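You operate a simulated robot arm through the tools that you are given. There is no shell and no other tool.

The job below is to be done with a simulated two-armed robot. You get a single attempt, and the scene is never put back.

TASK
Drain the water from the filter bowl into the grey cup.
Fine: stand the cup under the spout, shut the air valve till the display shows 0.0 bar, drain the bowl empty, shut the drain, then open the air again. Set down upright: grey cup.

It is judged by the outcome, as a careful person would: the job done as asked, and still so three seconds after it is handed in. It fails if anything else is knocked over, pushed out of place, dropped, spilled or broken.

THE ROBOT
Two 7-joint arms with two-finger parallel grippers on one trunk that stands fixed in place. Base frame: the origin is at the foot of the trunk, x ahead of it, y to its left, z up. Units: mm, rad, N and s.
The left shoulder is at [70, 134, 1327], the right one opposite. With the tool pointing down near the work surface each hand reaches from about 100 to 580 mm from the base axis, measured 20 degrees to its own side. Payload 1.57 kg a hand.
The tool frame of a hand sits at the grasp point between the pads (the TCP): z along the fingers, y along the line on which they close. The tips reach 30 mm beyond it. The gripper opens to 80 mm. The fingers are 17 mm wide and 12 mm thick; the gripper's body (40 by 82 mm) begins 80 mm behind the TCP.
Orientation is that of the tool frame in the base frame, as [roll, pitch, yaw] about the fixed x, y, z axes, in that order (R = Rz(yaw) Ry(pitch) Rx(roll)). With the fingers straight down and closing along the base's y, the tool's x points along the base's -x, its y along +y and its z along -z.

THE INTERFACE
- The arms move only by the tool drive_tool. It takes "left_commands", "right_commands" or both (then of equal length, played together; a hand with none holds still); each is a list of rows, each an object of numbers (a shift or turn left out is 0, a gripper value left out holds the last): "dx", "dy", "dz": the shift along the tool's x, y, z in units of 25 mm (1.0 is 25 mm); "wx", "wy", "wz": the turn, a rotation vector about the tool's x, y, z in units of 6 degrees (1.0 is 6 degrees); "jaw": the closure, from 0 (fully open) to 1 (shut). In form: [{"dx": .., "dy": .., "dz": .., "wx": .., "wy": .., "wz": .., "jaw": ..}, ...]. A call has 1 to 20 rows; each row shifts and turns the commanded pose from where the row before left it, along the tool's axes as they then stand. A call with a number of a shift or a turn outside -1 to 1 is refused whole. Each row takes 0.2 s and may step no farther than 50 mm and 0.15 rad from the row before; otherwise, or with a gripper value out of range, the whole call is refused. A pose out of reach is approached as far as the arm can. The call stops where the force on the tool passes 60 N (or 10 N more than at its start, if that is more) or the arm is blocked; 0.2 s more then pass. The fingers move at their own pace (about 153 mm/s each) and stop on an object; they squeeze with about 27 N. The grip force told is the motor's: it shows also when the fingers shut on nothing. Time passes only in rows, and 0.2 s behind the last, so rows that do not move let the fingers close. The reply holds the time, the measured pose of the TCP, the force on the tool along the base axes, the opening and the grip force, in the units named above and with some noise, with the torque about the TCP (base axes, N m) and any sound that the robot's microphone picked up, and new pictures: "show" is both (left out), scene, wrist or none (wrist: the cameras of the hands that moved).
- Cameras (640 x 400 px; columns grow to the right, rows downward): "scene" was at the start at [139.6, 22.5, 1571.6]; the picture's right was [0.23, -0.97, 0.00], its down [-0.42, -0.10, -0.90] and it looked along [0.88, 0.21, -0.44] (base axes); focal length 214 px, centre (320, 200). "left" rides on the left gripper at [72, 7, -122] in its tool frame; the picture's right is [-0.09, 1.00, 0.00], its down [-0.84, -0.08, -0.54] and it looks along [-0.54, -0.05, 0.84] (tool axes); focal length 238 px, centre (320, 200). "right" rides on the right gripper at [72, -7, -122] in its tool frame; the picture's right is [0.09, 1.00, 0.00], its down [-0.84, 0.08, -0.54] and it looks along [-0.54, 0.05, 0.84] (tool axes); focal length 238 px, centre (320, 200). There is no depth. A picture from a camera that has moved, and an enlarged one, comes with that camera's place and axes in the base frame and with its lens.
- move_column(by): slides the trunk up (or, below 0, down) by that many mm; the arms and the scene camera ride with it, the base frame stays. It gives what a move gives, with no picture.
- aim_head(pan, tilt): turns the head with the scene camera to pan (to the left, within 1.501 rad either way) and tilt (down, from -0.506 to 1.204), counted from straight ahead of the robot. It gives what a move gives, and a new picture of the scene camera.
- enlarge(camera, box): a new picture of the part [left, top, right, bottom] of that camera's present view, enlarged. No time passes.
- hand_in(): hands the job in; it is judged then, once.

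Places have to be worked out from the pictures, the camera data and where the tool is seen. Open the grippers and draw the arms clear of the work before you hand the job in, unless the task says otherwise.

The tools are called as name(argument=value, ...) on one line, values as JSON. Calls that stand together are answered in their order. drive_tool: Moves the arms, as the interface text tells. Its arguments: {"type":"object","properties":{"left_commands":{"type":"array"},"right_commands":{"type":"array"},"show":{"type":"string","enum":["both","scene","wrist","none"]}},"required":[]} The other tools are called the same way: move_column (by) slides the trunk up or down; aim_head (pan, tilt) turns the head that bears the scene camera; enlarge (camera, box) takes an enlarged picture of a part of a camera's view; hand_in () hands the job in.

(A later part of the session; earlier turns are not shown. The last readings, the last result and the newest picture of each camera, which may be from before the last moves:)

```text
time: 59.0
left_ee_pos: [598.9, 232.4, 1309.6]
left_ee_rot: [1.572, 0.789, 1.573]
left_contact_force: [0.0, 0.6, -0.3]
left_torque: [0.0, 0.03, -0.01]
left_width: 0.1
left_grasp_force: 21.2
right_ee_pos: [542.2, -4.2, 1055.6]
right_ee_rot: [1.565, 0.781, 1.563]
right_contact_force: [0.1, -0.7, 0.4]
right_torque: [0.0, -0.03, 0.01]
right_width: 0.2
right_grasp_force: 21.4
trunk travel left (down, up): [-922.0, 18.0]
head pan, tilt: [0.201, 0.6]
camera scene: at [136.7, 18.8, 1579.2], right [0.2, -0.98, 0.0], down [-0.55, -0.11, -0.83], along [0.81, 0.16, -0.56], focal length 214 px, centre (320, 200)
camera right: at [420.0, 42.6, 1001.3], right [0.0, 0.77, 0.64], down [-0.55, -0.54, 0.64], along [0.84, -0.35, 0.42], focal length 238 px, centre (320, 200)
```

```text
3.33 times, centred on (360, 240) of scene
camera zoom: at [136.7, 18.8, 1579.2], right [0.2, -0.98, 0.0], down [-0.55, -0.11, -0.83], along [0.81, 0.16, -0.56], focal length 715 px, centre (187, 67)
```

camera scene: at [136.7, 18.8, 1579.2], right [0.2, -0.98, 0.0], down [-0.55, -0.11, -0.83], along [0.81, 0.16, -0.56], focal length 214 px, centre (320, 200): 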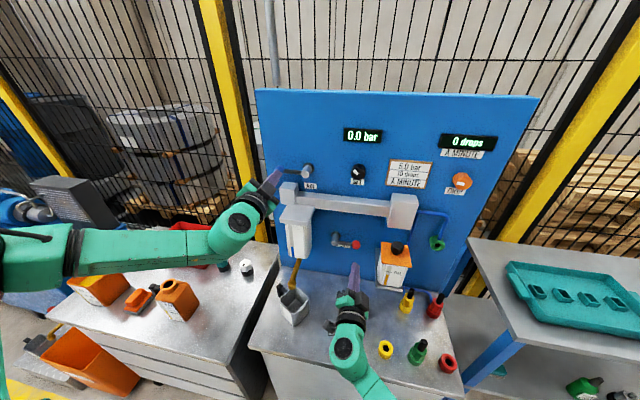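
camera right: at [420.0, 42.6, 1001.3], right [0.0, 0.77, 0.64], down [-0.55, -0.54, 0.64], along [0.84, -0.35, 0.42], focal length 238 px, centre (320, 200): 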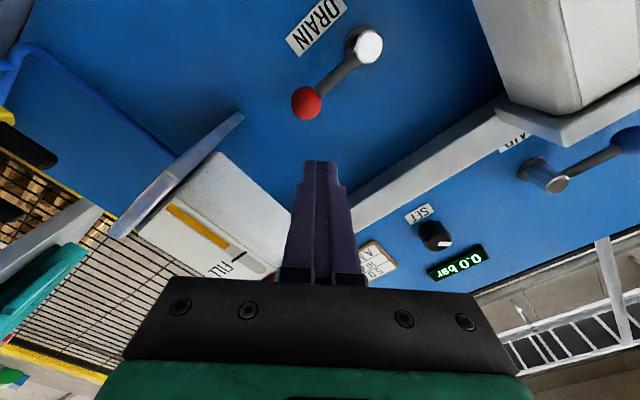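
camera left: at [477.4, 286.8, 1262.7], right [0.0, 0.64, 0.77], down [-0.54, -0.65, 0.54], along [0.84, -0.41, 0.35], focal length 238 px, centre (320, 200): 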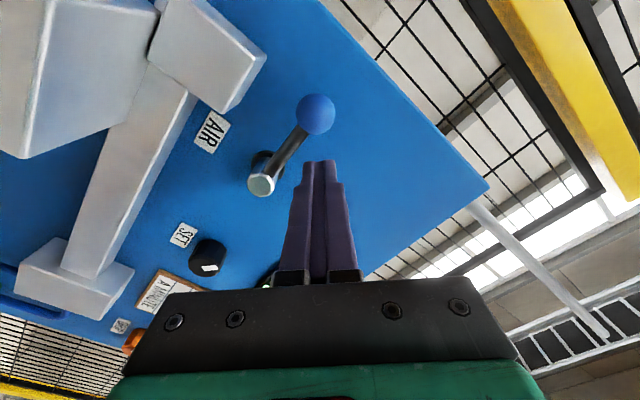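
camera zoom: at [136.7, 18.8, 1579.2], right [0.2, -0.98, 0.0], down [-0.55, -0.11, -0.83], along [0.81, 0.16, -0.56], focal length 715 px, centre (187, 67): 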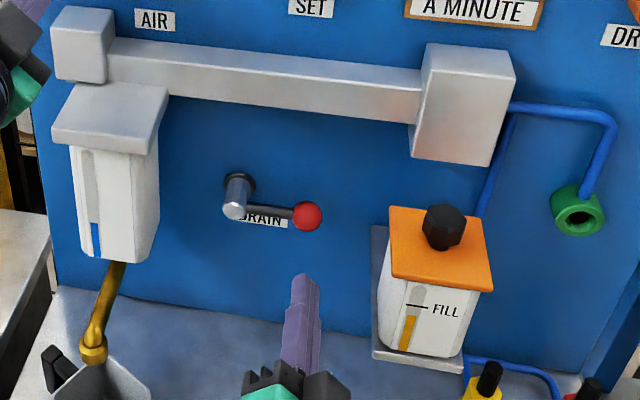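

The ball is at about (674, 1, 1030) and the hub at (76, 1030). I'll approach above-right of the ball and give a small test push downward (about 5°).

drive_tool(right_commands=[{"dx": -0.102, "dy": -0.189, "dz": 0.77}, {"dx": -0.102, "dy": -0.189, "dz": 0.77}, {"dx": -0.102, "dy": -0.189, "dz": 0.77}, {"dz": 0.707}, {"dz": 0.707}, {"dz": 0.707}, {}], show="wrist")

enlarge(camera="right", box=[200, 20, 440, 260])

enlarge(camera="scene", box=[280, 180, 440, 300])

```text
time: 60.6
left_ee_pos: [597.8, 231.9, 1310.2]
left_ee_rot: [1.572, 0.791, 1.573]
left_contact_force: [-0.4, -0.2, -0.2]
left_torque: [-0.02, 0.04, 0.0]
left_width: 0.1
left_grasp_force: 21.5
right_ee_pos: [633.6, -19.3, 1051.7]
right_ee_rot: [1.566, 0.782, 1.56]
right_contact_force: [-0.5, 0.5, -0.3]
right_torque: [0.02, 0.0, 0.0]
right_width: 0.4
right_grasp_force: 21.5
right hand out of reach, approached as far as the arm can: row 6
trunk travel left (down, up): [-922.0, 18.0]
head pan, tilt: [0.201, 0.6]
camera right: at [512.2, 26.6, 997.0], right [0.0, 0.77, 0.64], down [-0.55, -0.54, 0.64], along [0.84, -0.35, 0.42], focal length 238 px, centre (320, 200)
```

right: 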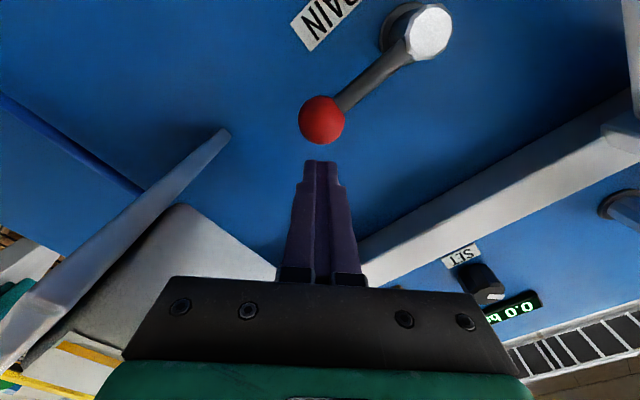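

```text
1.67 times, centred on (320, 140) of right
camera zoom: at [512.2, 26.6, 997.0], right [0.0, 0.77, 0.64], down [-0.55, -0.54, 0.64], along [0.84, -0.35, 0.42], focal length 397 px, centre (320, 300)
```

zoom: 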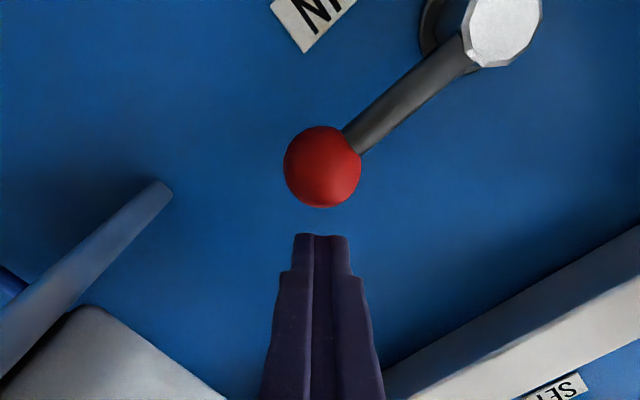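

```text
3.33 times, centred on (360, 240) of scene
camera zoom: at [136.7, 18.8, 1579.2], right [0.2, -0.98, 0.0], down [-0.55, -0.11, -0.83], along [0.81, 0.16, -0.56], focal length 715 px, centre (187, 67)
```

zoom: 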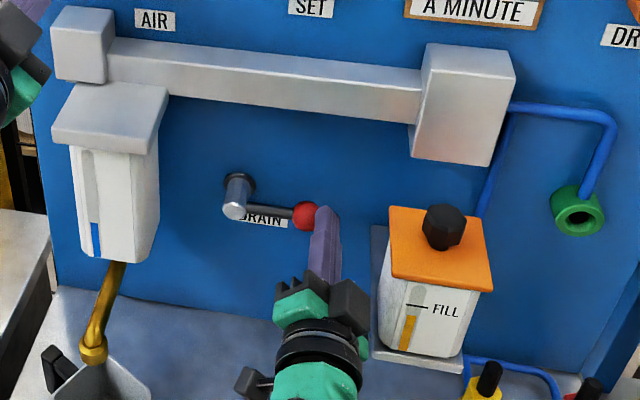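

The right arm runs out of reach at this trunk height. I'll withdraw both hands (left outward to the side, right back and up), then lower the trunk.

drive_tool(left_commands=[{"dz": -0.533, "dx": 0.4714, "dy": 0.4714}, {"dz": -0.533, "dx": 0.4714, "dy": 0.4714}, {"dz": -0.533, "dx": 0.4714, "dy": 0.4714}, {"dz": -0.533, "dx": 0.4714, "dy": 0.4714}, {"dz": -0.533, "dx": 0.4714, "dy": 0.4714}, {"dz": -0.533, "dx": 0.4714, "dy": 0.4714}, {}, {}, {}, {}, {}, {}, {}], right_commands=[{"dz": -0.62}, {"dz": -0.62}, {"dz": -0.62}, {"dz": -0.62}, {"dz": -0.62}, {"dz": -0.62}, {"dx": -0.707, "dy": 0.707}, {"dx": -0.707, "dy": 0.707}, {"dx": -0.707, "dy": 0.707}, {"dx": -0.707, "dy": 0.707}, {"dx": -0.707, "dy": 0.707}, {"dx": -0.707, "dy": 0.707}, {}], show="scene")

```text
time: 63.4
left_ee_pos: [519.8, 331.6, 1310.9]
left_ee_rot: [1.57, 0.788, 1.572]
left_contact_force: [-0.2, 0.1, -0.3]
left_torque: [-0.02, 0.02, 0.0]
left_width: 0.1
left_grasp_force: 21.7
right_ee_pos: [539.6, -20.2, 1201.6]
right_ee_rot: [1.565, 0.783, 1.565]
right_contact_force: [-0.2, -0.7, -0.6]
right_torque: [0.01, 0.0, 0.03]
right_width: 0.2
right_grasp_force: 21.2
trunk travel left (down, up): [-922.0, 18.0]
head pan, tilt: [0.201, 0.6]
camera scene: at [137.0, 18.7, 1579.2], right [0.2, -0.98, 0.0], down [-0.55, -0.11, -0.82], along [0.81, 0.16, -0.57], focal length 214 px, centre (320, 200)
```

scene: 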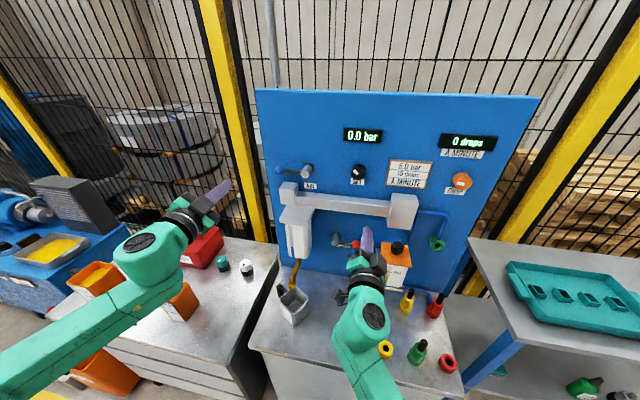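

Both hands are clear. Lowering the trunk 150 mm.

move_column(by=-150)

aim_head(pan=0.2, tilt=0.5)

enlarge(camera="right", box=[200, 20, 440, 260])

```text
time: 65.2
left_ee_pos: [519.2, 332.2, 1159.8]
left_ee_rot: [1.569, 0.791, 1.572]
left_contact_force: [0.6, 0.1, -0.2]
left_torque: [-0.02, 0.01, 0.0]
left_width: 0.2
left_grasp_force: 21.0
right_ee_pos: [539.6, -21.6, 1051.4]
right_ee_rot: [1.565, 0.782, 1.563]
right_contact_force: [0.7, 0.1, 0.4]
right_torque: [0.02, 0.03, 0.03]
right_width: 0.1
right_grasp_force: 21.4
trunk travel left (down, up): [-772.0, 168.0]
head pan, tilt: [0.201, 0.6]
```

```text
time: 65.9
left_ee_pos: [519.6, 332.0, 1160.6]
left_ee_rot: [1.57, 0.79, 1.573]
left_contact_force: [-0.1, 0.7, 0.9]
left_torque: [-0.03, -0.03, 0.06]
left_width: 0.1
left_grasp_force: 21.9
right_ee_pos: [539.7, -21.7, 1051.9]
right_ee_rot: [1.565, 0.781, 1.562]
right_contact_force: [-0.7, -0.2, 0.4]
right_torque: [-0.02, -0.02, 0.03]
right_width: 0.0
right_grasp_force: 21.2
trunk travel left (down, up): [-772.0, 168.0]
head pan, tilt: [0.201, 0.499]
camera scene: at [139.3, 19.4, 1438.3], right [0.2, -0.98, 0.0], down [-0.47, -0.1, -0.88], along [0.86, 0.17, -0.48], focal length 214 px, centre (320, 200)
```

scene: 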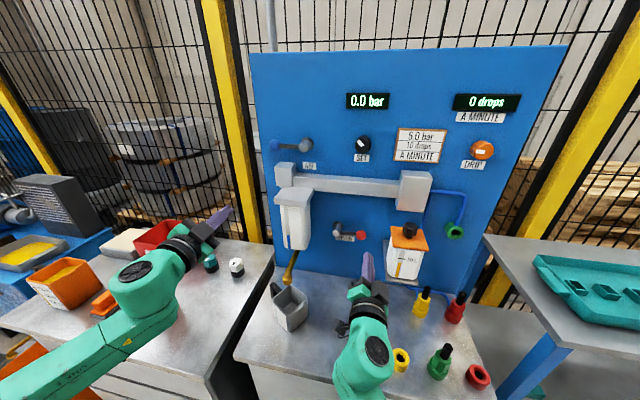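

```text
1.67 times, centred on (320, 140) of right
camera zoom: at [418.1, 25.8, 996.9], right [0.0, 0.77, 0.64], down [-0.55, -0.54, 0.64], along [0.84, -0.35, 0.42], focal length 397 px, centre (320, 300)
```

zoom: 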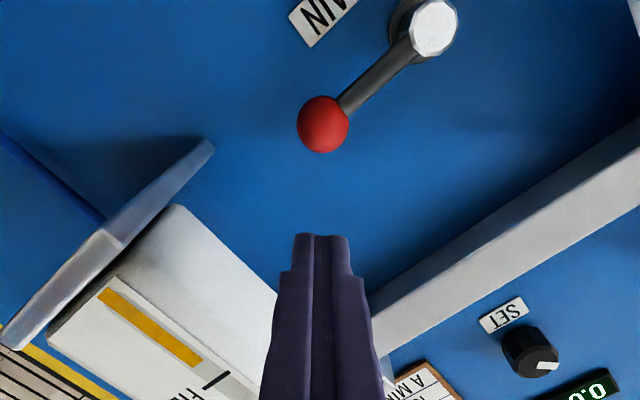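

The right hand is aligned at (540, -21, 1051). Advancing 113 mm to stand just above-right of the red ball.

drive_tool(right_commands=[{"dz": 0.755}, {"dz": 0.755}, {"dz": 0.755}, {"dz": 0.755}, {"dz": 0.755}, {"dz": 0.755}, {}], show="both")

enlarge(camera="right", box=[200, 20, 440, 260])

enlarge(camera="scene", box=[280, 180, 440, 300])

```text
time: 67.5
left_ee_pos: [519.6, 332.3, 1160.0]
left_ee_rot: [1.571, 0.789, 1.573]
left_contact_force: [-0.1, 0.6, -0.4]
left_torque: [0.01, 0.02, -0.02]
left_width: 0.0
left_grasp_force: 21.3
right_ee_pos: [654.5, -20.5, 1054.0]
right_ee_rot: [1.565, 0.782, 1.561]
right_contact_force: [-0.2, -0.4, 0.1]
right_torque: [0.01, 0.02, -0.01]
right_width: 0.3
right_grasp_force: 21.1
trunk travel left (down, up): [-772.0, 168.0]
head pan, tilt: [0.201, 0.499]
camera scene: at [139.1, 19.3, 1438.3], right [0.2, -0.98, 0.0], down [-0.47, -0.1, -0.88], along [0.86, 0.17, -0.48], focal length 214 px, centre (320, 200)
camera right: at [532.5, 26.2, 997.6], right [0.0, 0.77, 0.64], down [-0.55, -0.54, 0.64], along [0.84, -0.35, 0.42], focal length 238 px, centre (320, 200)
```

scene: 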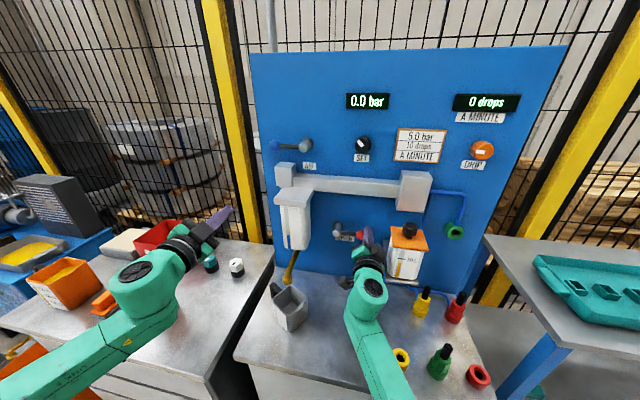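
right: 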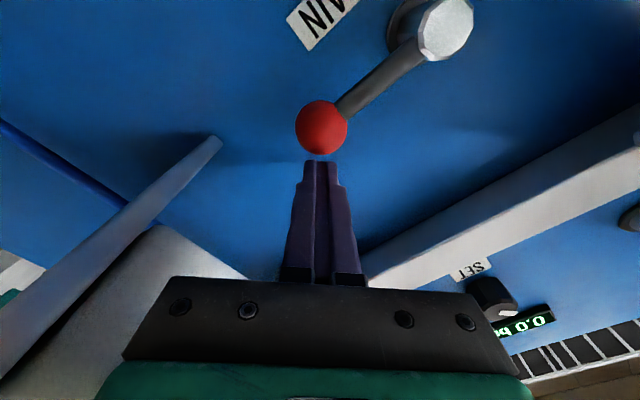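

```text
1.67 times, centred on (320, 140) of right
camera zoom: at [532.5, 26.2, 997.6], right [0.0, 0.77, 0.64], down [-0.55, -0.54, 0.64], along [0.84, -0.35, 0.42], focal length 397 px, centre (320, 300)
```

zoom: 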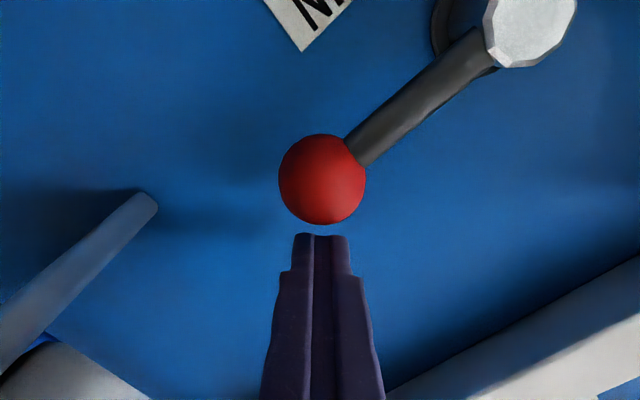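

```text
3.33 times, centred on (360, 240) of scene
camera zoom: at [139.1, 19.3, 1438.3], right [0.2, -0.98, 0.0], down [-0.47, -0.1, -0.88], along [0.86, 0.17, -0.48], focal length 715 px, centre (187, 67)
```

zoom: 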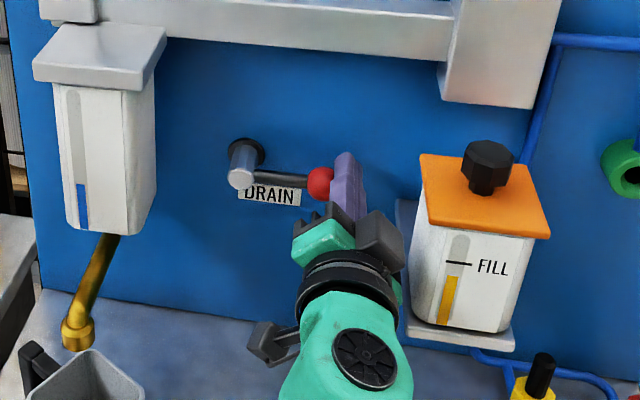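

In place beside the ball. A gentle test push downward: close the gap, then about 6 mm along the arc.

drive_tool(right_commands=[{"dx": 0.15}, {"dx": 0.12}, {"dx": 0.1, "dy": -0.09}, {"dx": 0.1, "dy": -0.09}, {}], show="wrist")

enlarge(camera="right", box=[200, 20, 440, 260])

```text
time: 68.7
left_ee_pos: [516.4, 328.6, 1162.5]
left_ee_rot: [1.568, 0.786, 1.572]
left_contact_force: [0.1, 0.8, 0.0]
left_torque: [-0.03, 0.0, -0.07]
left_width: 0.0
left_grasp_force: 21.3
right_ee_pos: [651.1, -19.1, 1044.6]
right_ee_rot: [1.556, 0.782, 1.553]
right_contact_force: [4.4, -11.5, 17.9]
right_torque: [0.07, -0.46, -0.29]
right_width: 0.0
right_grasp_force: 21.1
trunk travel left (down, up): [-772.0, 168.0]
head pan, tilt: [0.201, 0.499]
camera right: at [530.3, 27.8, 988.7], right [0.0, 0.77, 0.64], down [-0.55, -0.54, 0.64], along [0.83, -0.35, 0.42], focal length 238 px, centre (320, 200)
```

right: 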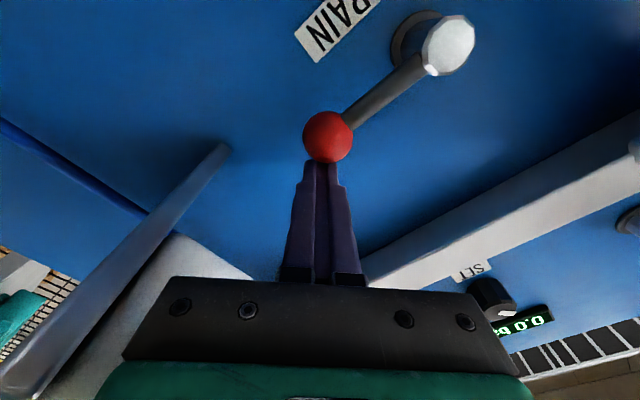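

```text
1.67 times, centred on (320, 140) of right
camera zoom: at [530.3, 27.8, 988.7], right [0.0, 0.77, 0.64], down [-0.55, -0.54, 0.64], along [0.83, -0.35, 0.42], focal length 397 px, centre (320, 300)
```

zoom: 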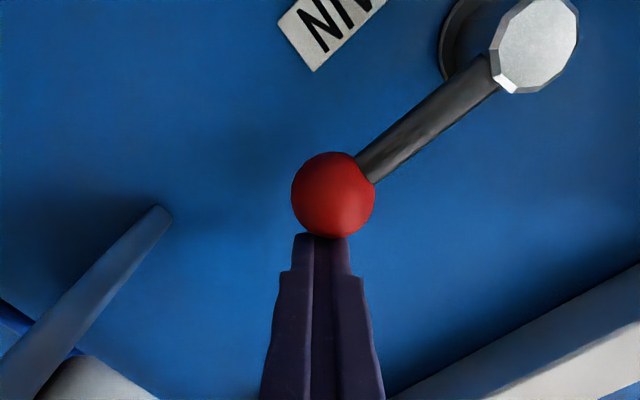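

It's solid against a stop downward (21 N, no movement), so the drain opens upward. I back off, withdraw, and reposition below-right of the ball.

drive_tool(right_commands=[{"dx": -0.2}, {"dx": -0.3}, {"dz": -0.8}, {"dz": -0.8}, {"dz": -0.8}, {"dx": 0.687, "dy": -0.574}, {"dx": 0.687, "dy": -0.574}, {}], show="wrist")

enlarge(camera="right", box=[200, 20, 440, 260])

enlarge(camera="scene", box=[280, 180, 440, 300])

```text
time: 70.5
left_ee_pos: [520.1, 331.5, 1159.7]
left_ee_rot: [1.571, 0.79, 1.574]
left_contact_force: [-1.0, -0.1, -0.3]
left_torque: [0.0, -0.03, 0.02]
left_width: 0.2
left_grasp_force: 20.7
right_ee_pos: [592.3, -18.0, 1004.7]
right_ee_rot: [1.568, 0.783, 1.566]
right_contact_force: [-0.6, 0.6, -0.6]
right_torque: [0.0, -0.01, -0.03]
right_width: 0.2
right_grasp_force: 21.0
trunk travel left (down, up): [-772.0, 168.0]
head pan, tilt: [0.201, 0.499]
camera right: at [470.8, 28.3, 949.4], right [0.0, 0.77, 0.64], down [-0.55, -0.54, 0.64], along [0.84, -0.35, 0.42], focal length 238 px, centre (320, 200)
```

right: 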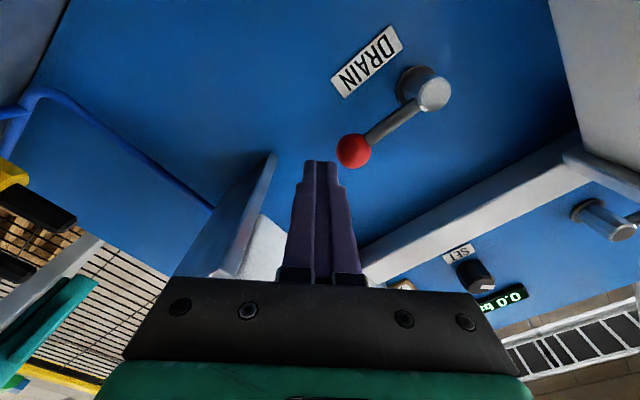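

```text
1.67 times, centred on (320, 140) of right
camera zoom: at [470.8, 28.3, 949.4], right [0.0, 0.77, 0.64], down [-0.55, -0.54, 0.64], along [0.84, -0.35, 0.42], focal length 397 px, centre (320, 300)
```

zoom: 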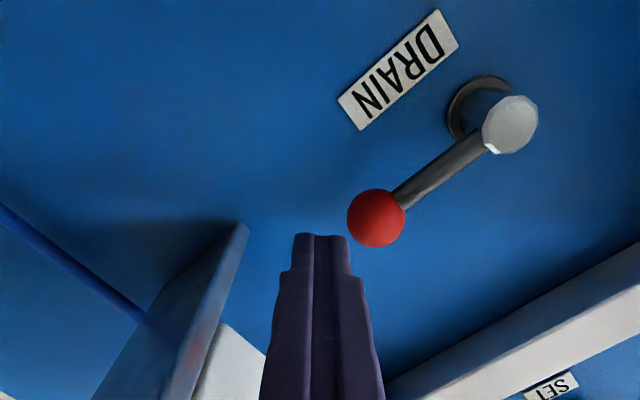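

```text
3.33 times, centred on (360, 240) of scene
camera zoom: at [139.5, 19.4, 1438.3], right [0.2, -0.98, 0.0], down [-0.47, -0.1, -0.88], along [0.86, 0.17, -0.48], focal length 715 px, centre (187, 67)
```

zoom: 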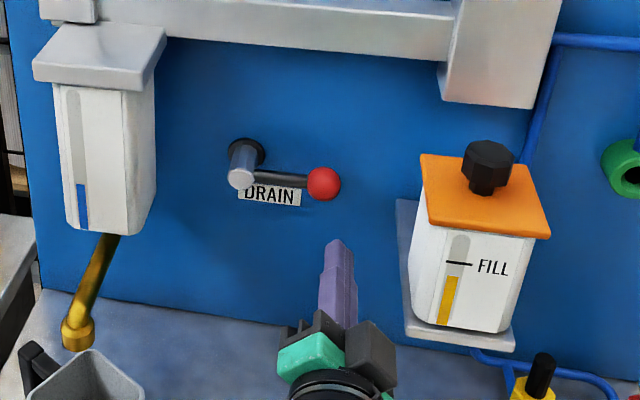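

The ball is at (674, 1, 1029), the finger back about 3 mm from it. I shift slightly for clearance and advance 62 mm.

drive_tool(right_commands=[{"dx": -0.156, "dy": -0.16}, {"dz": 0.62}, {"dz": 0.62}, {"dz": 0.62}, {"dz": 0.62}, {}], show="wrist")

enlarge(camera="right", box=[200, 20, 440, 260])

enlarge(camera="scene", box=[280, 180, 440, 300])

```text
time: 71.9
left_ee_pos: [519.9, 332.5, 1160.5]
left_ee_rot: [1.568, 0.792, 1.574]
left_contact_force: [-0.1, -0.4, -0.3]
left_torque: [0.0, 0.02, -0.01]
left_width: 0.1
left_grasp_force: 21.4
right_ee_pos: [654.3, -26.4, 1007.1]
right_ee_rot: [1.566, 0.781, 1.562]
right_contact_force: [0.5, 0.1, -0.5]
right_torque: [0.02, -0.01, 0.03]
right_width: 0.0
right_grasp_force: 21.7
trunk travel left (down, up): [-772.0, 168.0]
head pan, tilt: [0.201, 0.499]
camera right: at [533.0, 20.4, 950.4], right [0.0, 0.77, 0.64], down [-0.55, -0.54, 0.64], along [0.84, -0.35, 0.42], focal length 238 px, centre (320, 200)
```

right: 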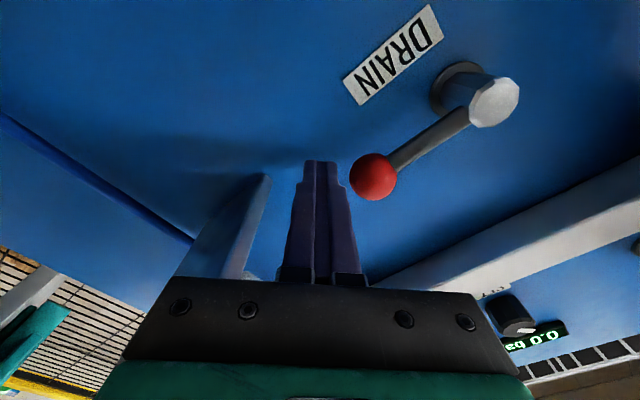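

```text
1.67 times, centred on (320, 140) of right
camera zoom: at [533.0, 20.4, 950.4], right [0.0, 0.77, 0.64], down [-0.55, -0.54, 0.64], along [0.84, -0.35, 0.42], focal length 397 px, centre (320, 300)
```

zoom: 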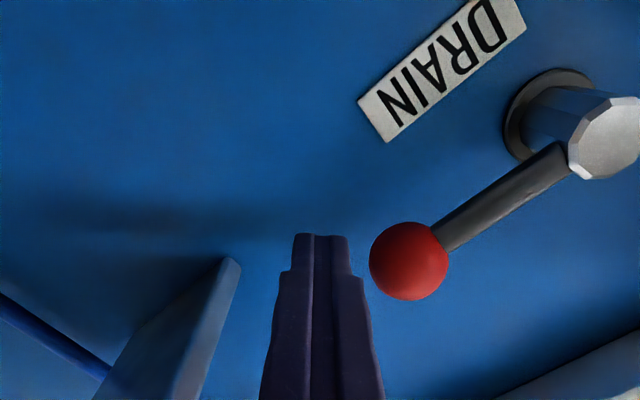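

```text
3.33 times, centred on (360, 240) of scene
camera zoom: at [139.0, 19.4, 1438.3], right [0.2, -0.98, 0.0], down [-0.47, -0.1, -0.88], along [0.86, 0.17, -0.48], focal length 715 px, centre (187, 67)
```

zoom: 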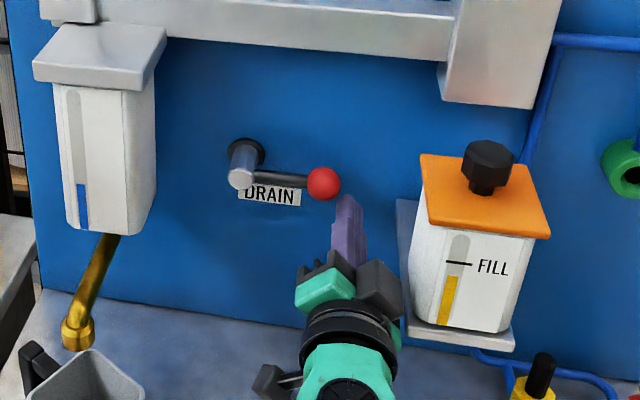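

Clear of everything with ~7 mm gap below-right of the ball. Test push upward: close the gap then about 10° of arc.

drive_tool(right_commands=[{"dy": 0.15}, {"dy": 0.15}, {"dx": -0.177, "dy": 0.194}, {"dx": -0.16, "dy": 0.21}, {}], show="both")

enlarge(camera="right", box=[200, 20, 440, 260])

enlarge(camera="scene", box=[280, 180, 440, 300])

```text
time: 73.1
left_ee_pos: [519.5, 330.6, 1161.9]
left_ee_rot: [1.571, 0.788, 1.572]
left_contact_force: [-0.1, -1.0, -0.5]
left_torque: [0.0, -0.04, -0.01]
left_width: 0.0
left_grasp_force: 21.6
right_ee_pos: [654.7, -20.8, 1024.3]
right_ee_rot: [1.565, 0.781, 1.562]
right_contact_force: [-0.8, -4.1, -0.7]
right_torque: [-0.03, 0.02, -0.05]
right_width: 0.1
right_grasp_force: 21.5
trunk travel left (down, up): [-772.0, 168.0]
head pan, tilt: [0.201, 0.499]
camera scene: at [139.5, 18.1, 1438.3], right [0.2, -0.98, 0.0], down [-0.47, -0.09, -0.88], along [0.86, 0.17, -0.48], focal length 214 px, centre (320, 200)
camera right: at [533.6, 25.8, 968.5], right [0.0, 0.77, 0.64], down [-0.55, -0.54, 0.64], along [0.84, -0.35, 0.42], focal length 238 px, centre (320, 200)
```

scene: 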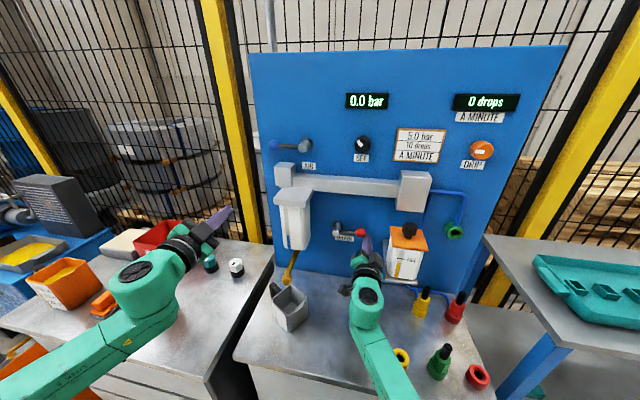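
right: 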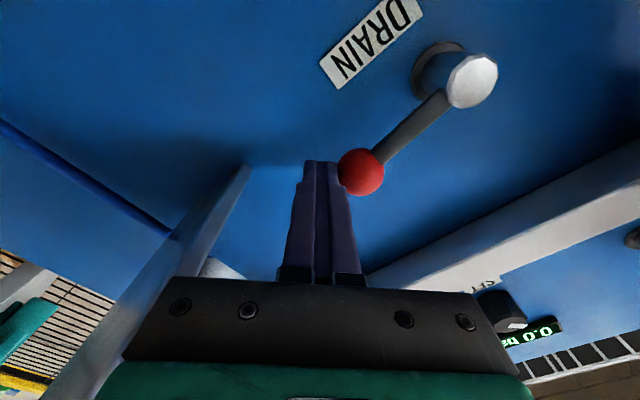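

```text
1.67 times, centred on (320, 140) of right
camera zoom: at [533.6, 25.8, 968.5], right [0.0, 0.77, 0.64], down [-0.55, -0.54, 0.64], along [0.84, -0.35, 0.42], focal length 397 px, centre (320, 300)
```

zoom: 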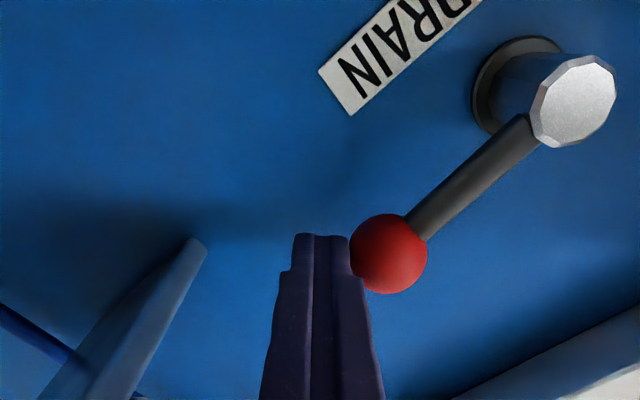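

```text
3.33 times, centred on (360, 240) of scene
camera zoom: at [139.5, 18.1, 1438.3], right [0.2, -0.98, 0.0], down [-0.47, -0.09, -0.88], along [0.86, 0.17, -0.48], focal length 715 px, centre (187, 67)
```

zoom: 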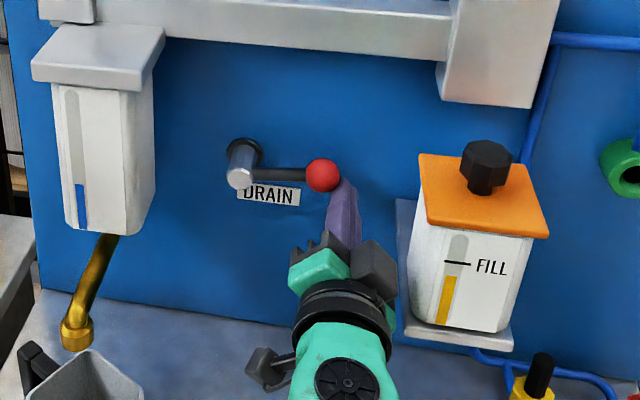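

The lever moves up easily (about 7° now, little force). Continuing the arc upward to about 50°.

drive_tool(right_commands=[{"dx": 0.13, "dy": 0.107}, {"dx": -0.263, "dy": 0.455}, {"dx": -0.178, "dy": 0.495}, {"dx": -0.0905, "dy": 0.5147}, {"dy": 0.526}, {}], show="both")

enlarge(camera="right", box=[200, 20, 440, 260])

enlarge(camera="scene", box=[240, 170, 400, 330])

```text
time: 74.5
left_ee_pos: [520.7, 332.5, 1159.5]
left_ee_rot: [1.572, 0.791, 1.571]
left_contact_force: [-0.4, 0.3, 0.1]
left_torque: [0.0, -0.01, -0.03]
left_width: 0.0
left_grasp_force: 21.6
right_ee_pos: [657.0, 1.9, 1062.8]
right_ee_rot: [1.565, 0.808, 1.55]
right_contact_force: [-0.6, -0.1, -0.7]
right_torque: [-0.01, -0.03, 0.0]
right_width: 0.2
right_grasp_force: 21.1
trunk travel left (down, up): [-772.0, 168.0]
head pan, tilt: [0.201, 0.499]
camera scene: at [139.6, 19.7, 1438.3], right [0.2, -0.98, 0.0], down [-0.47, -0.1, -0.88], along [0.86, 0.17, -0.48], focal length 214 px, centre (320, 200)
camera right: at [536.5, 48.4, 1007.9], right [0.01, 0.78, 0.62], down [-0.55, -0.51, 0.66], along [0.83, -0.35, 0.43], focal length 238 px, centre (320, 200)
```

scene: 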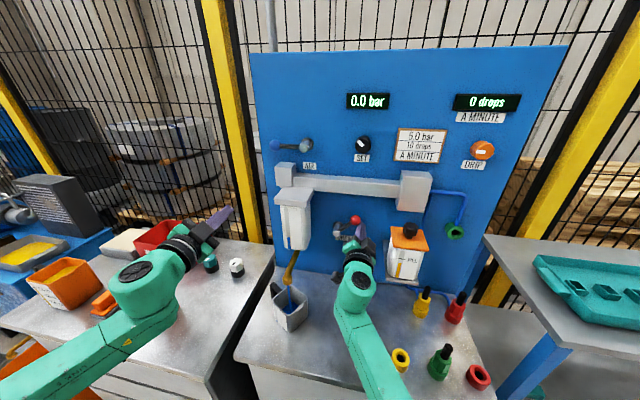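
right: 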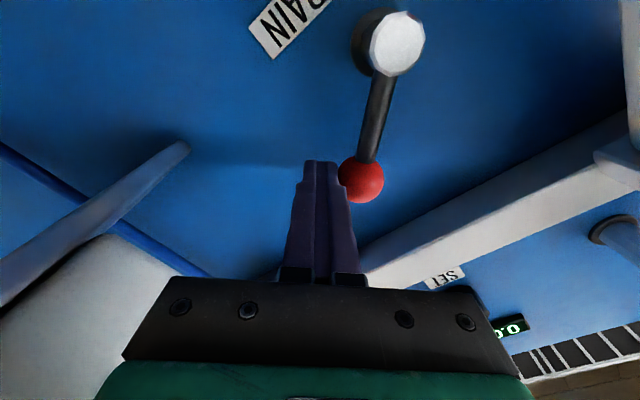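

```text
1.67 times, centred on (320, 140) of right
camera zoom: at [536.5, 48.4, 1007.9], right [0.01, 0.78, 0.62], down [-0.55, -0.51, 0.66], along [0.83, -0.35, 0.43], focal length 397 px, centre (320, 300)
```

zoom: 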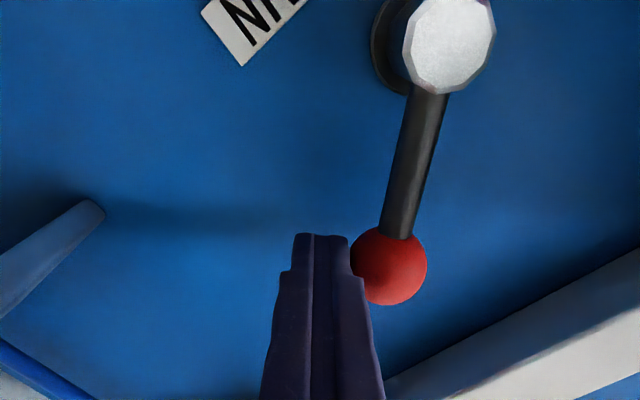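

```text
2.50 times, centred on (320, 250) of scene
camera zoom: at [139.6, 19.7, 1438.3], right [0.2, -0.98, 0.0], down [-0.47, -0.1, -0.88], along [0.86, 0.17, -0.48], focal length 536 px, centre (320, 75)
```

zoom: 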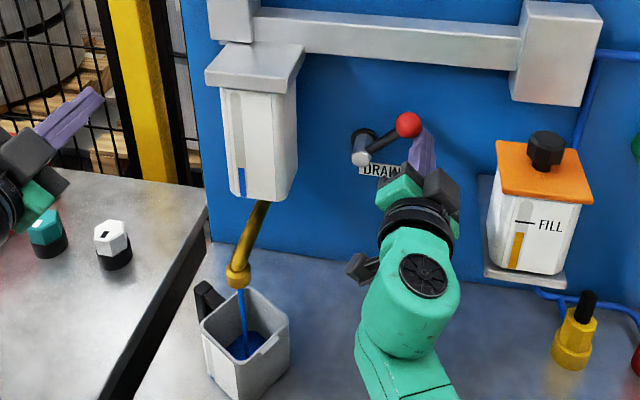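

Water is streaming from the spout into the cup with the lever at about 45°. I'll hold still and watch the level.

drive_tool(right_commands=[{}, {}, {}, {}, {}, {}, {}, {}, {}, {}, {}, {}, {}, {}, {}], show="none")

enlarge(camera="scene", box=[240, 170, 400, 330])

```text
time: 77.7
left_ee_pos: [520.1, 331.6, 1160.9]
left_ee_rot: [1.571, 0.788, 1.571]
left_contact_force: [-0.1, -0.8, -0.1]
left_torque: [0.02, 0.03, -0.01]
left_width: 0.2
left_grasp_force: 21.4
right_ee_pos: [657.7, 1.9, 1068.1]
right_ee_rot: [1.557, 0.802, 1.546]
right_contact_force: [-0.2, -0.3, -0.7]
right_torque: [-0.01, -0.01, 0.01]
right_width: 0.0
right_grasp_force: 21.3
trunk travel left (down, up): [-772.0, 168.0]
head pan, tilt: [0.201, 0.499]
```

```text
2.50 times, centred on (320, 250) of scene
camera zoom: at [139.6, 19.2, 1438.3], right [0.2, -0.98, 0.0], down [-0.47, -0.1, -0.88], along [0.86, 0.17, -0.48], focal length 536 px, centre (320, 75)
```

zoom: 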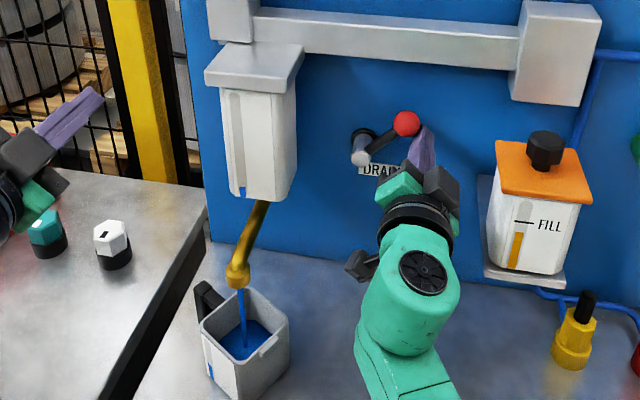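

The bowl gauge is falling and the cup filling without splash. Waiting longer.

drive_tool(right_commands=[{}, {}, {}, {}, {}, {}, {}, {}, {}, {}, {}, {}, {}, {}, {}], show="none")

enlarge(camera="scene", box=[270, 180, 350, 330])

```text
time: 80.9
left_ee_pos: [519.2, 331.6, 1161.1]
left_ee_rot: [1.571, 0.79, 1.573]
left_contact_force: [0.4, -0.1, 0.4]
left_torque: [0.02, 0.0, -0.01]
left_width: 0.0
left_grasp_force: 21.3
right_ee_pos: [658.4, 2.2, 1068.5]
right_ee_rot: [1.558, 0.801, 1.544]
right_contact_force: [0.6, 0.7, -0.8]
right_torque: [0.0, 0.06, -0.03]
right_width: 0.0
right_grasp_force: 21.2
trunk travel left (down, up): [-772.0, 168.0]
head pan, tilt: [0.201, 0.499]
```

```text
2.67 times, centred on (310, 255) of scene
camera zoom: at [139.6, 19.4, 1438.3], right [0.2, -0.98, 0.0], down [-0.47, -0.1, -0.88], along [0.86, 0.17, -0.48], focal length 572 px, centre (347, 53)
```

zoom: 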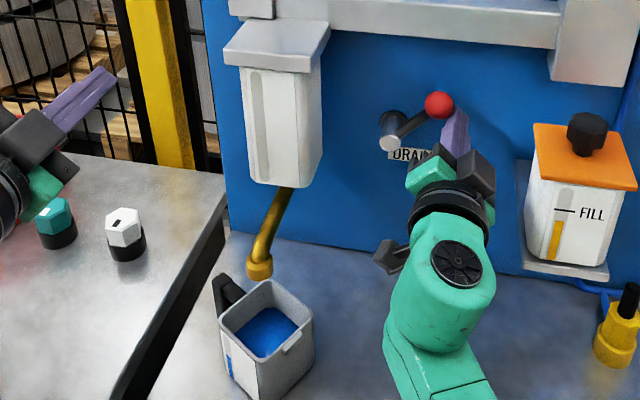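

The stream has stopped. Let me enlarge the bowl's gauge and spout to confirm it is empty.

enlarge(camera="scene", box=[270, 190, 320, 240])

enlarge(camera="scene", box=[265, 235, 325, 335])

```text
8.00 times, centred on (295, 215) of scene
camera zoom: at [139.6, 19.4, 1438.3], right [0.2, -0.98, 0.0], down [-0.47, -0.1, -0.88], along [0.86, 0.17, -0.48], focal length 1716 px, centre (520, 80)
```

zoom: 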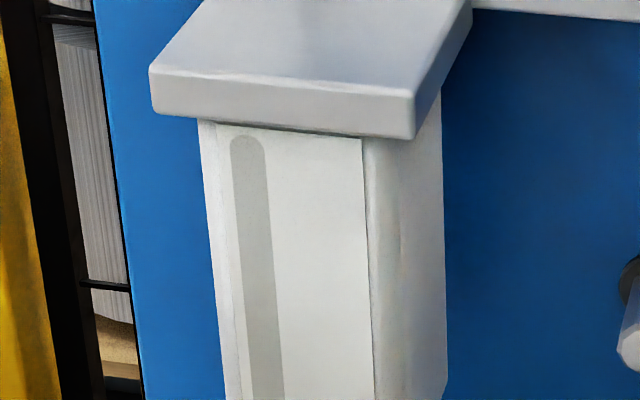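

```text
4.00 times, centred on (295, 285) of scene
camera zoom: at [139.6, 19.4, 1438.3], right [0.2, -0.98, 0.0], down [-0.47, -0.1, -0.88], along [0.86, 0.17, -0.48], focal length 858 px, centre (420, -140)
```

zoom: 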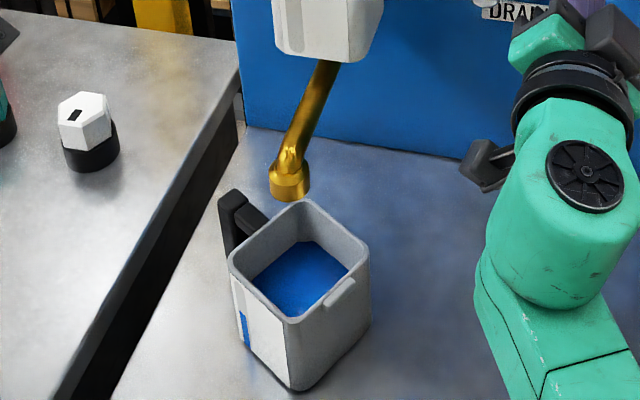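

The bowl's gauge is empty and the flow has ceased. Now I shut the drain: withdraw the right hand, move to the upper-left of the red ball (now about (674, 21, 1083)).

drive_tool(right_commands=[{"dz": -0.65}, {"dz": -0.65}, {"dz": -0.65}, {"dz": -0.65}, {"dx": 0.04, "dy": 0.765}, {"dx": 0.04, "dy": 0.765}, {"dx": 0.04, "dy": 0.765}, {}], show="both")

enlarge(camera="right", box=[200, 20, 440, 260])

enlarge(camera="scene", box=[260, 180, 420, 320])

```text
time: 81.6
left_ee_pos: [519.1, 331.6, 1158.8]
left_ee_rot: [1.569, 0.79, 1.573]
left_contact_force: [-0.6, 0.3, -0.4]
left_torque: [0.01, -0.01, -0.02]
left_width: 0.0
left_grasp_force: 21.5
right_ee_pos: [635.5, -7.0, 1159.4]
right_ee_rot: [1.319, 0.795, 1.358]
right_contact_force: [-1.0, -0.4, 0.2]
right_torque: [-0.02, 0.02, 0.0]
right_width: 0.0
right_grasp_force: 21.6
trunk travel left (down, up): [-772.0, 168.0]
head pan, tilt: [0.201, 0.499]
stopped in row 3 (right hand): the arm was blocked; the commanded pose is now the measured one
camera scene: at [139.3, 19.3, 1438.3], right [0.2, -0.98, 0.0], down [-0.47, -0.1, -0.88], along [0.86, 0.17, -0.48], focal length 214 px, centre (320, 200)
camera right: at [525.8, 41.0, 1081.8], right [-0.09, 0.79, 0.61], down [-0.66, -0.5, 0.55], along [0.74, -0.36, 0.57], focal length 238 px, centre (320, 200)
```

scene: 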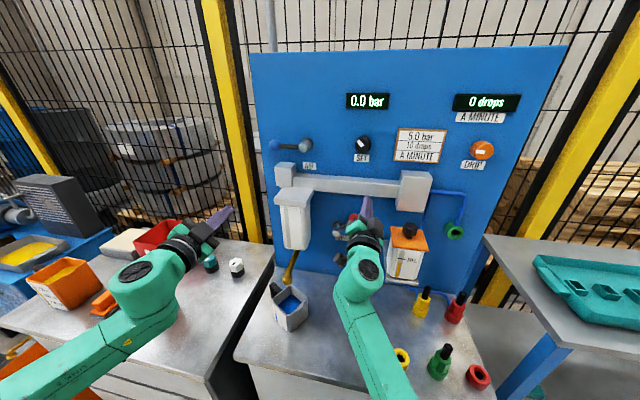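
right: 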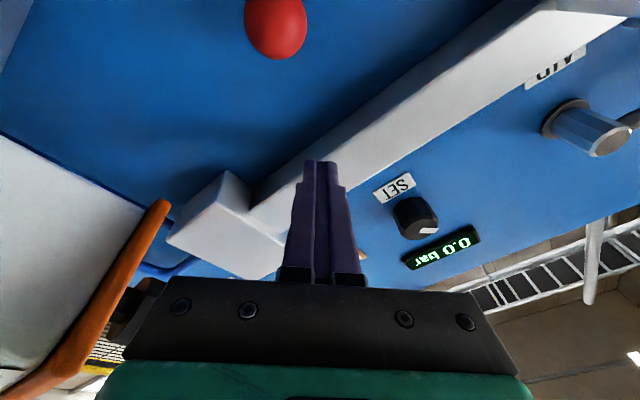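

```text
1.67 times, centred on (320, 140) of right
camera zoom: at [525.8, 41.0, 1081.8], right [-0.09, 0.79, 0.61], down [-0.66, -0.5, 0.55], along [0.74, -0.36, 0.57], focal length 397 px, centre (320, 300)
```

zoom: 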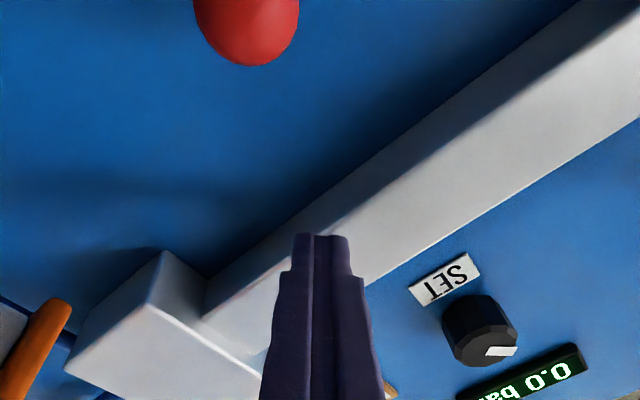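

```text
2.86 times, centred on (340, 250) of scene
camera zoom: at [139.3, 19.3, 1438.3], right [0.2, -0.98, 0.0], down [-0.47, -0.1, -0.88], along [0.86, 0.17, -0.48], focal length 613 px, centre (263, 57)
```

zoom: 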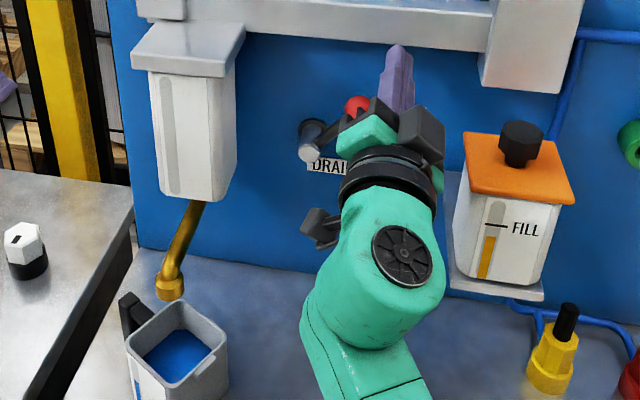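

The right arm ran into a limit while retreating, and the hand swung up under the manifold bar (now at (635, -7, 1159), no force). I'll ease it out carefully, back and toward its own side, in small steps.

drive_tool(right_commands=[{"dx": -0.277, "dy": -0.314, "dz": -0.599}, {}], show="both")

enlarge(camera="scene", box=[280, 150, 440, 290])

```text
time: 82.2
left_ee_pos: [519.6, 333.3, 1159.0]
left_ee_rot: [1.572, 0.79, 1.573]
left_contact_force: [-0.5, -0.3, 1.1]
left_torque: [0.0, 0.01, 0.02]
left_width: 0.0
left_grasp_force: 21.3
right_ee_pos: [620.9, -21.4, 1166.6]
right_ee_rot: [1.285, 0.799, 1.324]
right_contact_force: [-0.7, 0.0, 0.0]
right_torque: [-0.03, 0.01, 0.01]
right_width: 0.2
right_grasp_force: 21.0
trunk travel left (down, up): [-772.0, 168.0]
head pan, tilt: [0.201, 0.499]
camera scene: at [139.8, 19.7, 1438.2], right [0.2, -0.98, 0.0], down [-0.47, -0.1, -0.88], along [0.86, 0.17, -0.48], focal length 214 px, centre (320, 200)
camera right: at [514.7, 25.8, 1087.4], right [-0.09, 0.79, 0.6], down [-0.68, -0.49, 0.54], along [0.73, -0.36, 0.59], focal length 238 px, centre (320, 200)
```

scene: 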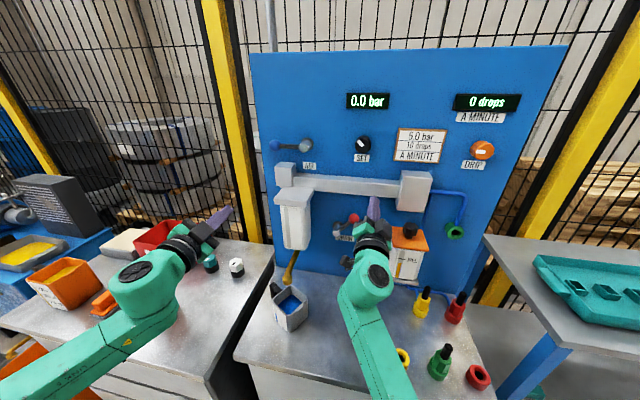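
right: 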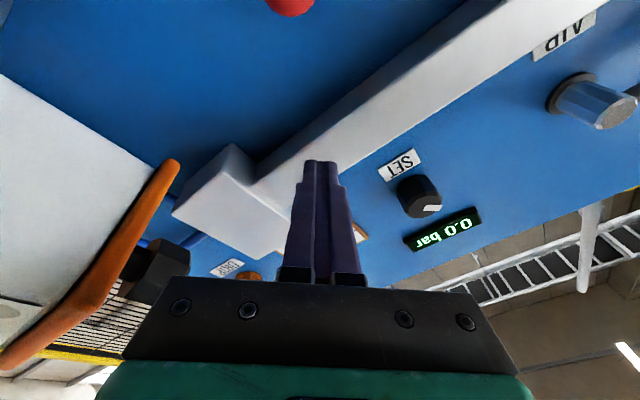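

```text
2.86 times, centred on (360, 220) of scene
camera zoom: at [139.8, 19.7, 1438.2], right [0.2, -0.98, 0.0], down [-0.47, -0.1, -0.88], along [0.86, 0.17, -0.48], focal length 613 px, centre (206, 143)
```

zoom: 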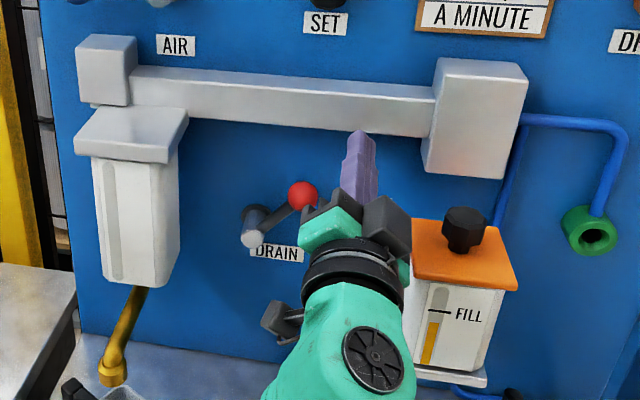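

The hand is coming out with no contact. Continuing straight back 40 mm.

drive_tool(right_commands=[{"dx": -0.136, "dy": 0.084, "dz": -0.784}, {"dx": -0.136, "dy": 0.084, "dz": -0.784}, {}], show="both")

```text
time: 82.9
left_ee_pos: [518.9, 331.8, 1159.8]
left_ee_rot: [1.568, 0.791, 1.573]
left_contact_force: [0.6, -0.8, 0.3]
left_torque: [0.0, -0.01, 0.03]
left_width: 0.0
left_grasp_force: 21.0
right_ee_pos: [584.1, -27.5, 1237.2]
right_ee_rot: [1.073, 0.779, 1.164]
right_contact_force: [-1.1, -0.6, 0.1]
right_torque: [0.01, 0.01, 0.01]
right_width: 0.0
right_grasp_force: 21.3
trunk travel left (down, up): [-772.0, 168.0]
head pan, tilt: [0.201, 0.499]
stopped in row 3 (right hand): the arm was blocked; the commanded pose is now the measured one
camera scene: at [139.4, 19.5, 1438.3], right [0.2, -0.98, 0.0], down [-0.47, -0.1, -0.88], along [0.86, 0.17, -0.48], focal length 214 px, centre (320, 200)
camera right: at [491.4, 18.4, 1141.9], right [-0.17, 0.81, 0.56], down [-0.76, -0.47, 0.45], along [0.63, -0.35, 0.7], focal length 238 px, centre (320, 200)
```

scene: 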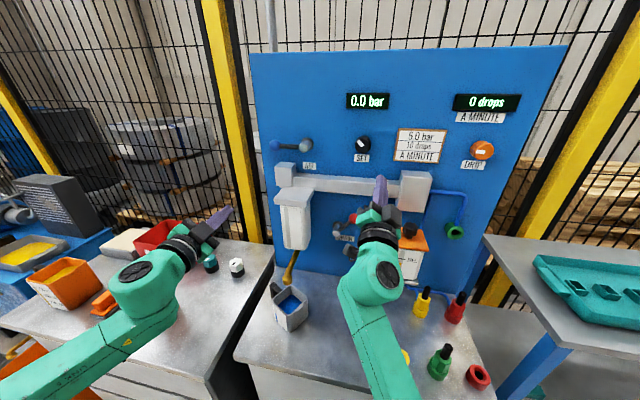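
right: 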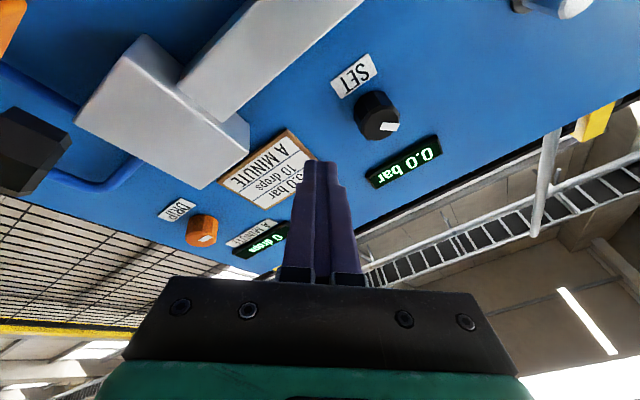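

The wrist is at a bend limit, so the hand keeps tipping up, but it's now in free space in front of the panel at z≈1237. I'll park this arm by moving it back toward its own side.

drive_tool(right_commands=[{"dx": -0.765, "dy": -0.42, "dz": -0.453}, {"dx": -0.765, "dy": -0.42, "dz": -0.453}, {"dx": -0.765, "dy": -0.42, "dz": -0.453}, {}], show="both")

```text
time: 83.9
left_ee_pos: [519.7, 332.2, 1160.7]
left_ee_rot: [1.572, 0.79, 1.572]
left_contact_force: [-0.3, 0.2, 0.0]
left_torque: [-0.01, 0.0, 0.03]
left_width: 0.1
left_grasp_force: 21.2
right_ee_pos: [545.0, -94.3, 1244.4]
right_ee_rot: [1.037, 0.82, 1.12]
right_contact_force: [1.4, -1.0, 0.0]
right_torque: [0.03, 0.01, 0.03]
right_width: 0.0
right_grasp_force: 21.4
trunk travel left (down, up): [-772.0, 168.0]
head pan, tilt: [0.201, 0.499]
camera scene: at [139.6, 19.7, 1438.3], right [0.2, -0.98, 0.0], down [-0.47, -0.1, -0.88], along [0.86, 0.17, -0.48], focal length 214 px, centre (320, 200)
camera right: at [452.0, -50.8, 1146.0], right [-0.16, 0.84, 0.52], down [-0.77, -0.43, 0.47], along [0.62, -0.33, 0.72], focal length 238 px, centre (320, 200)
```

scene: 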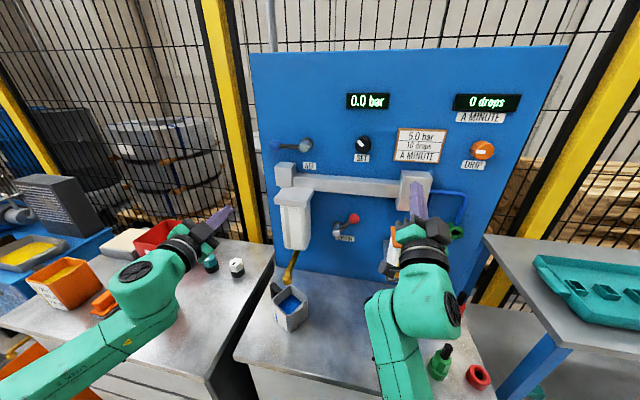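
right: 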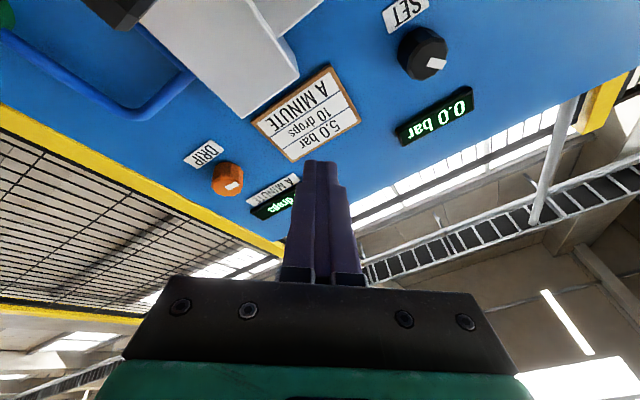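

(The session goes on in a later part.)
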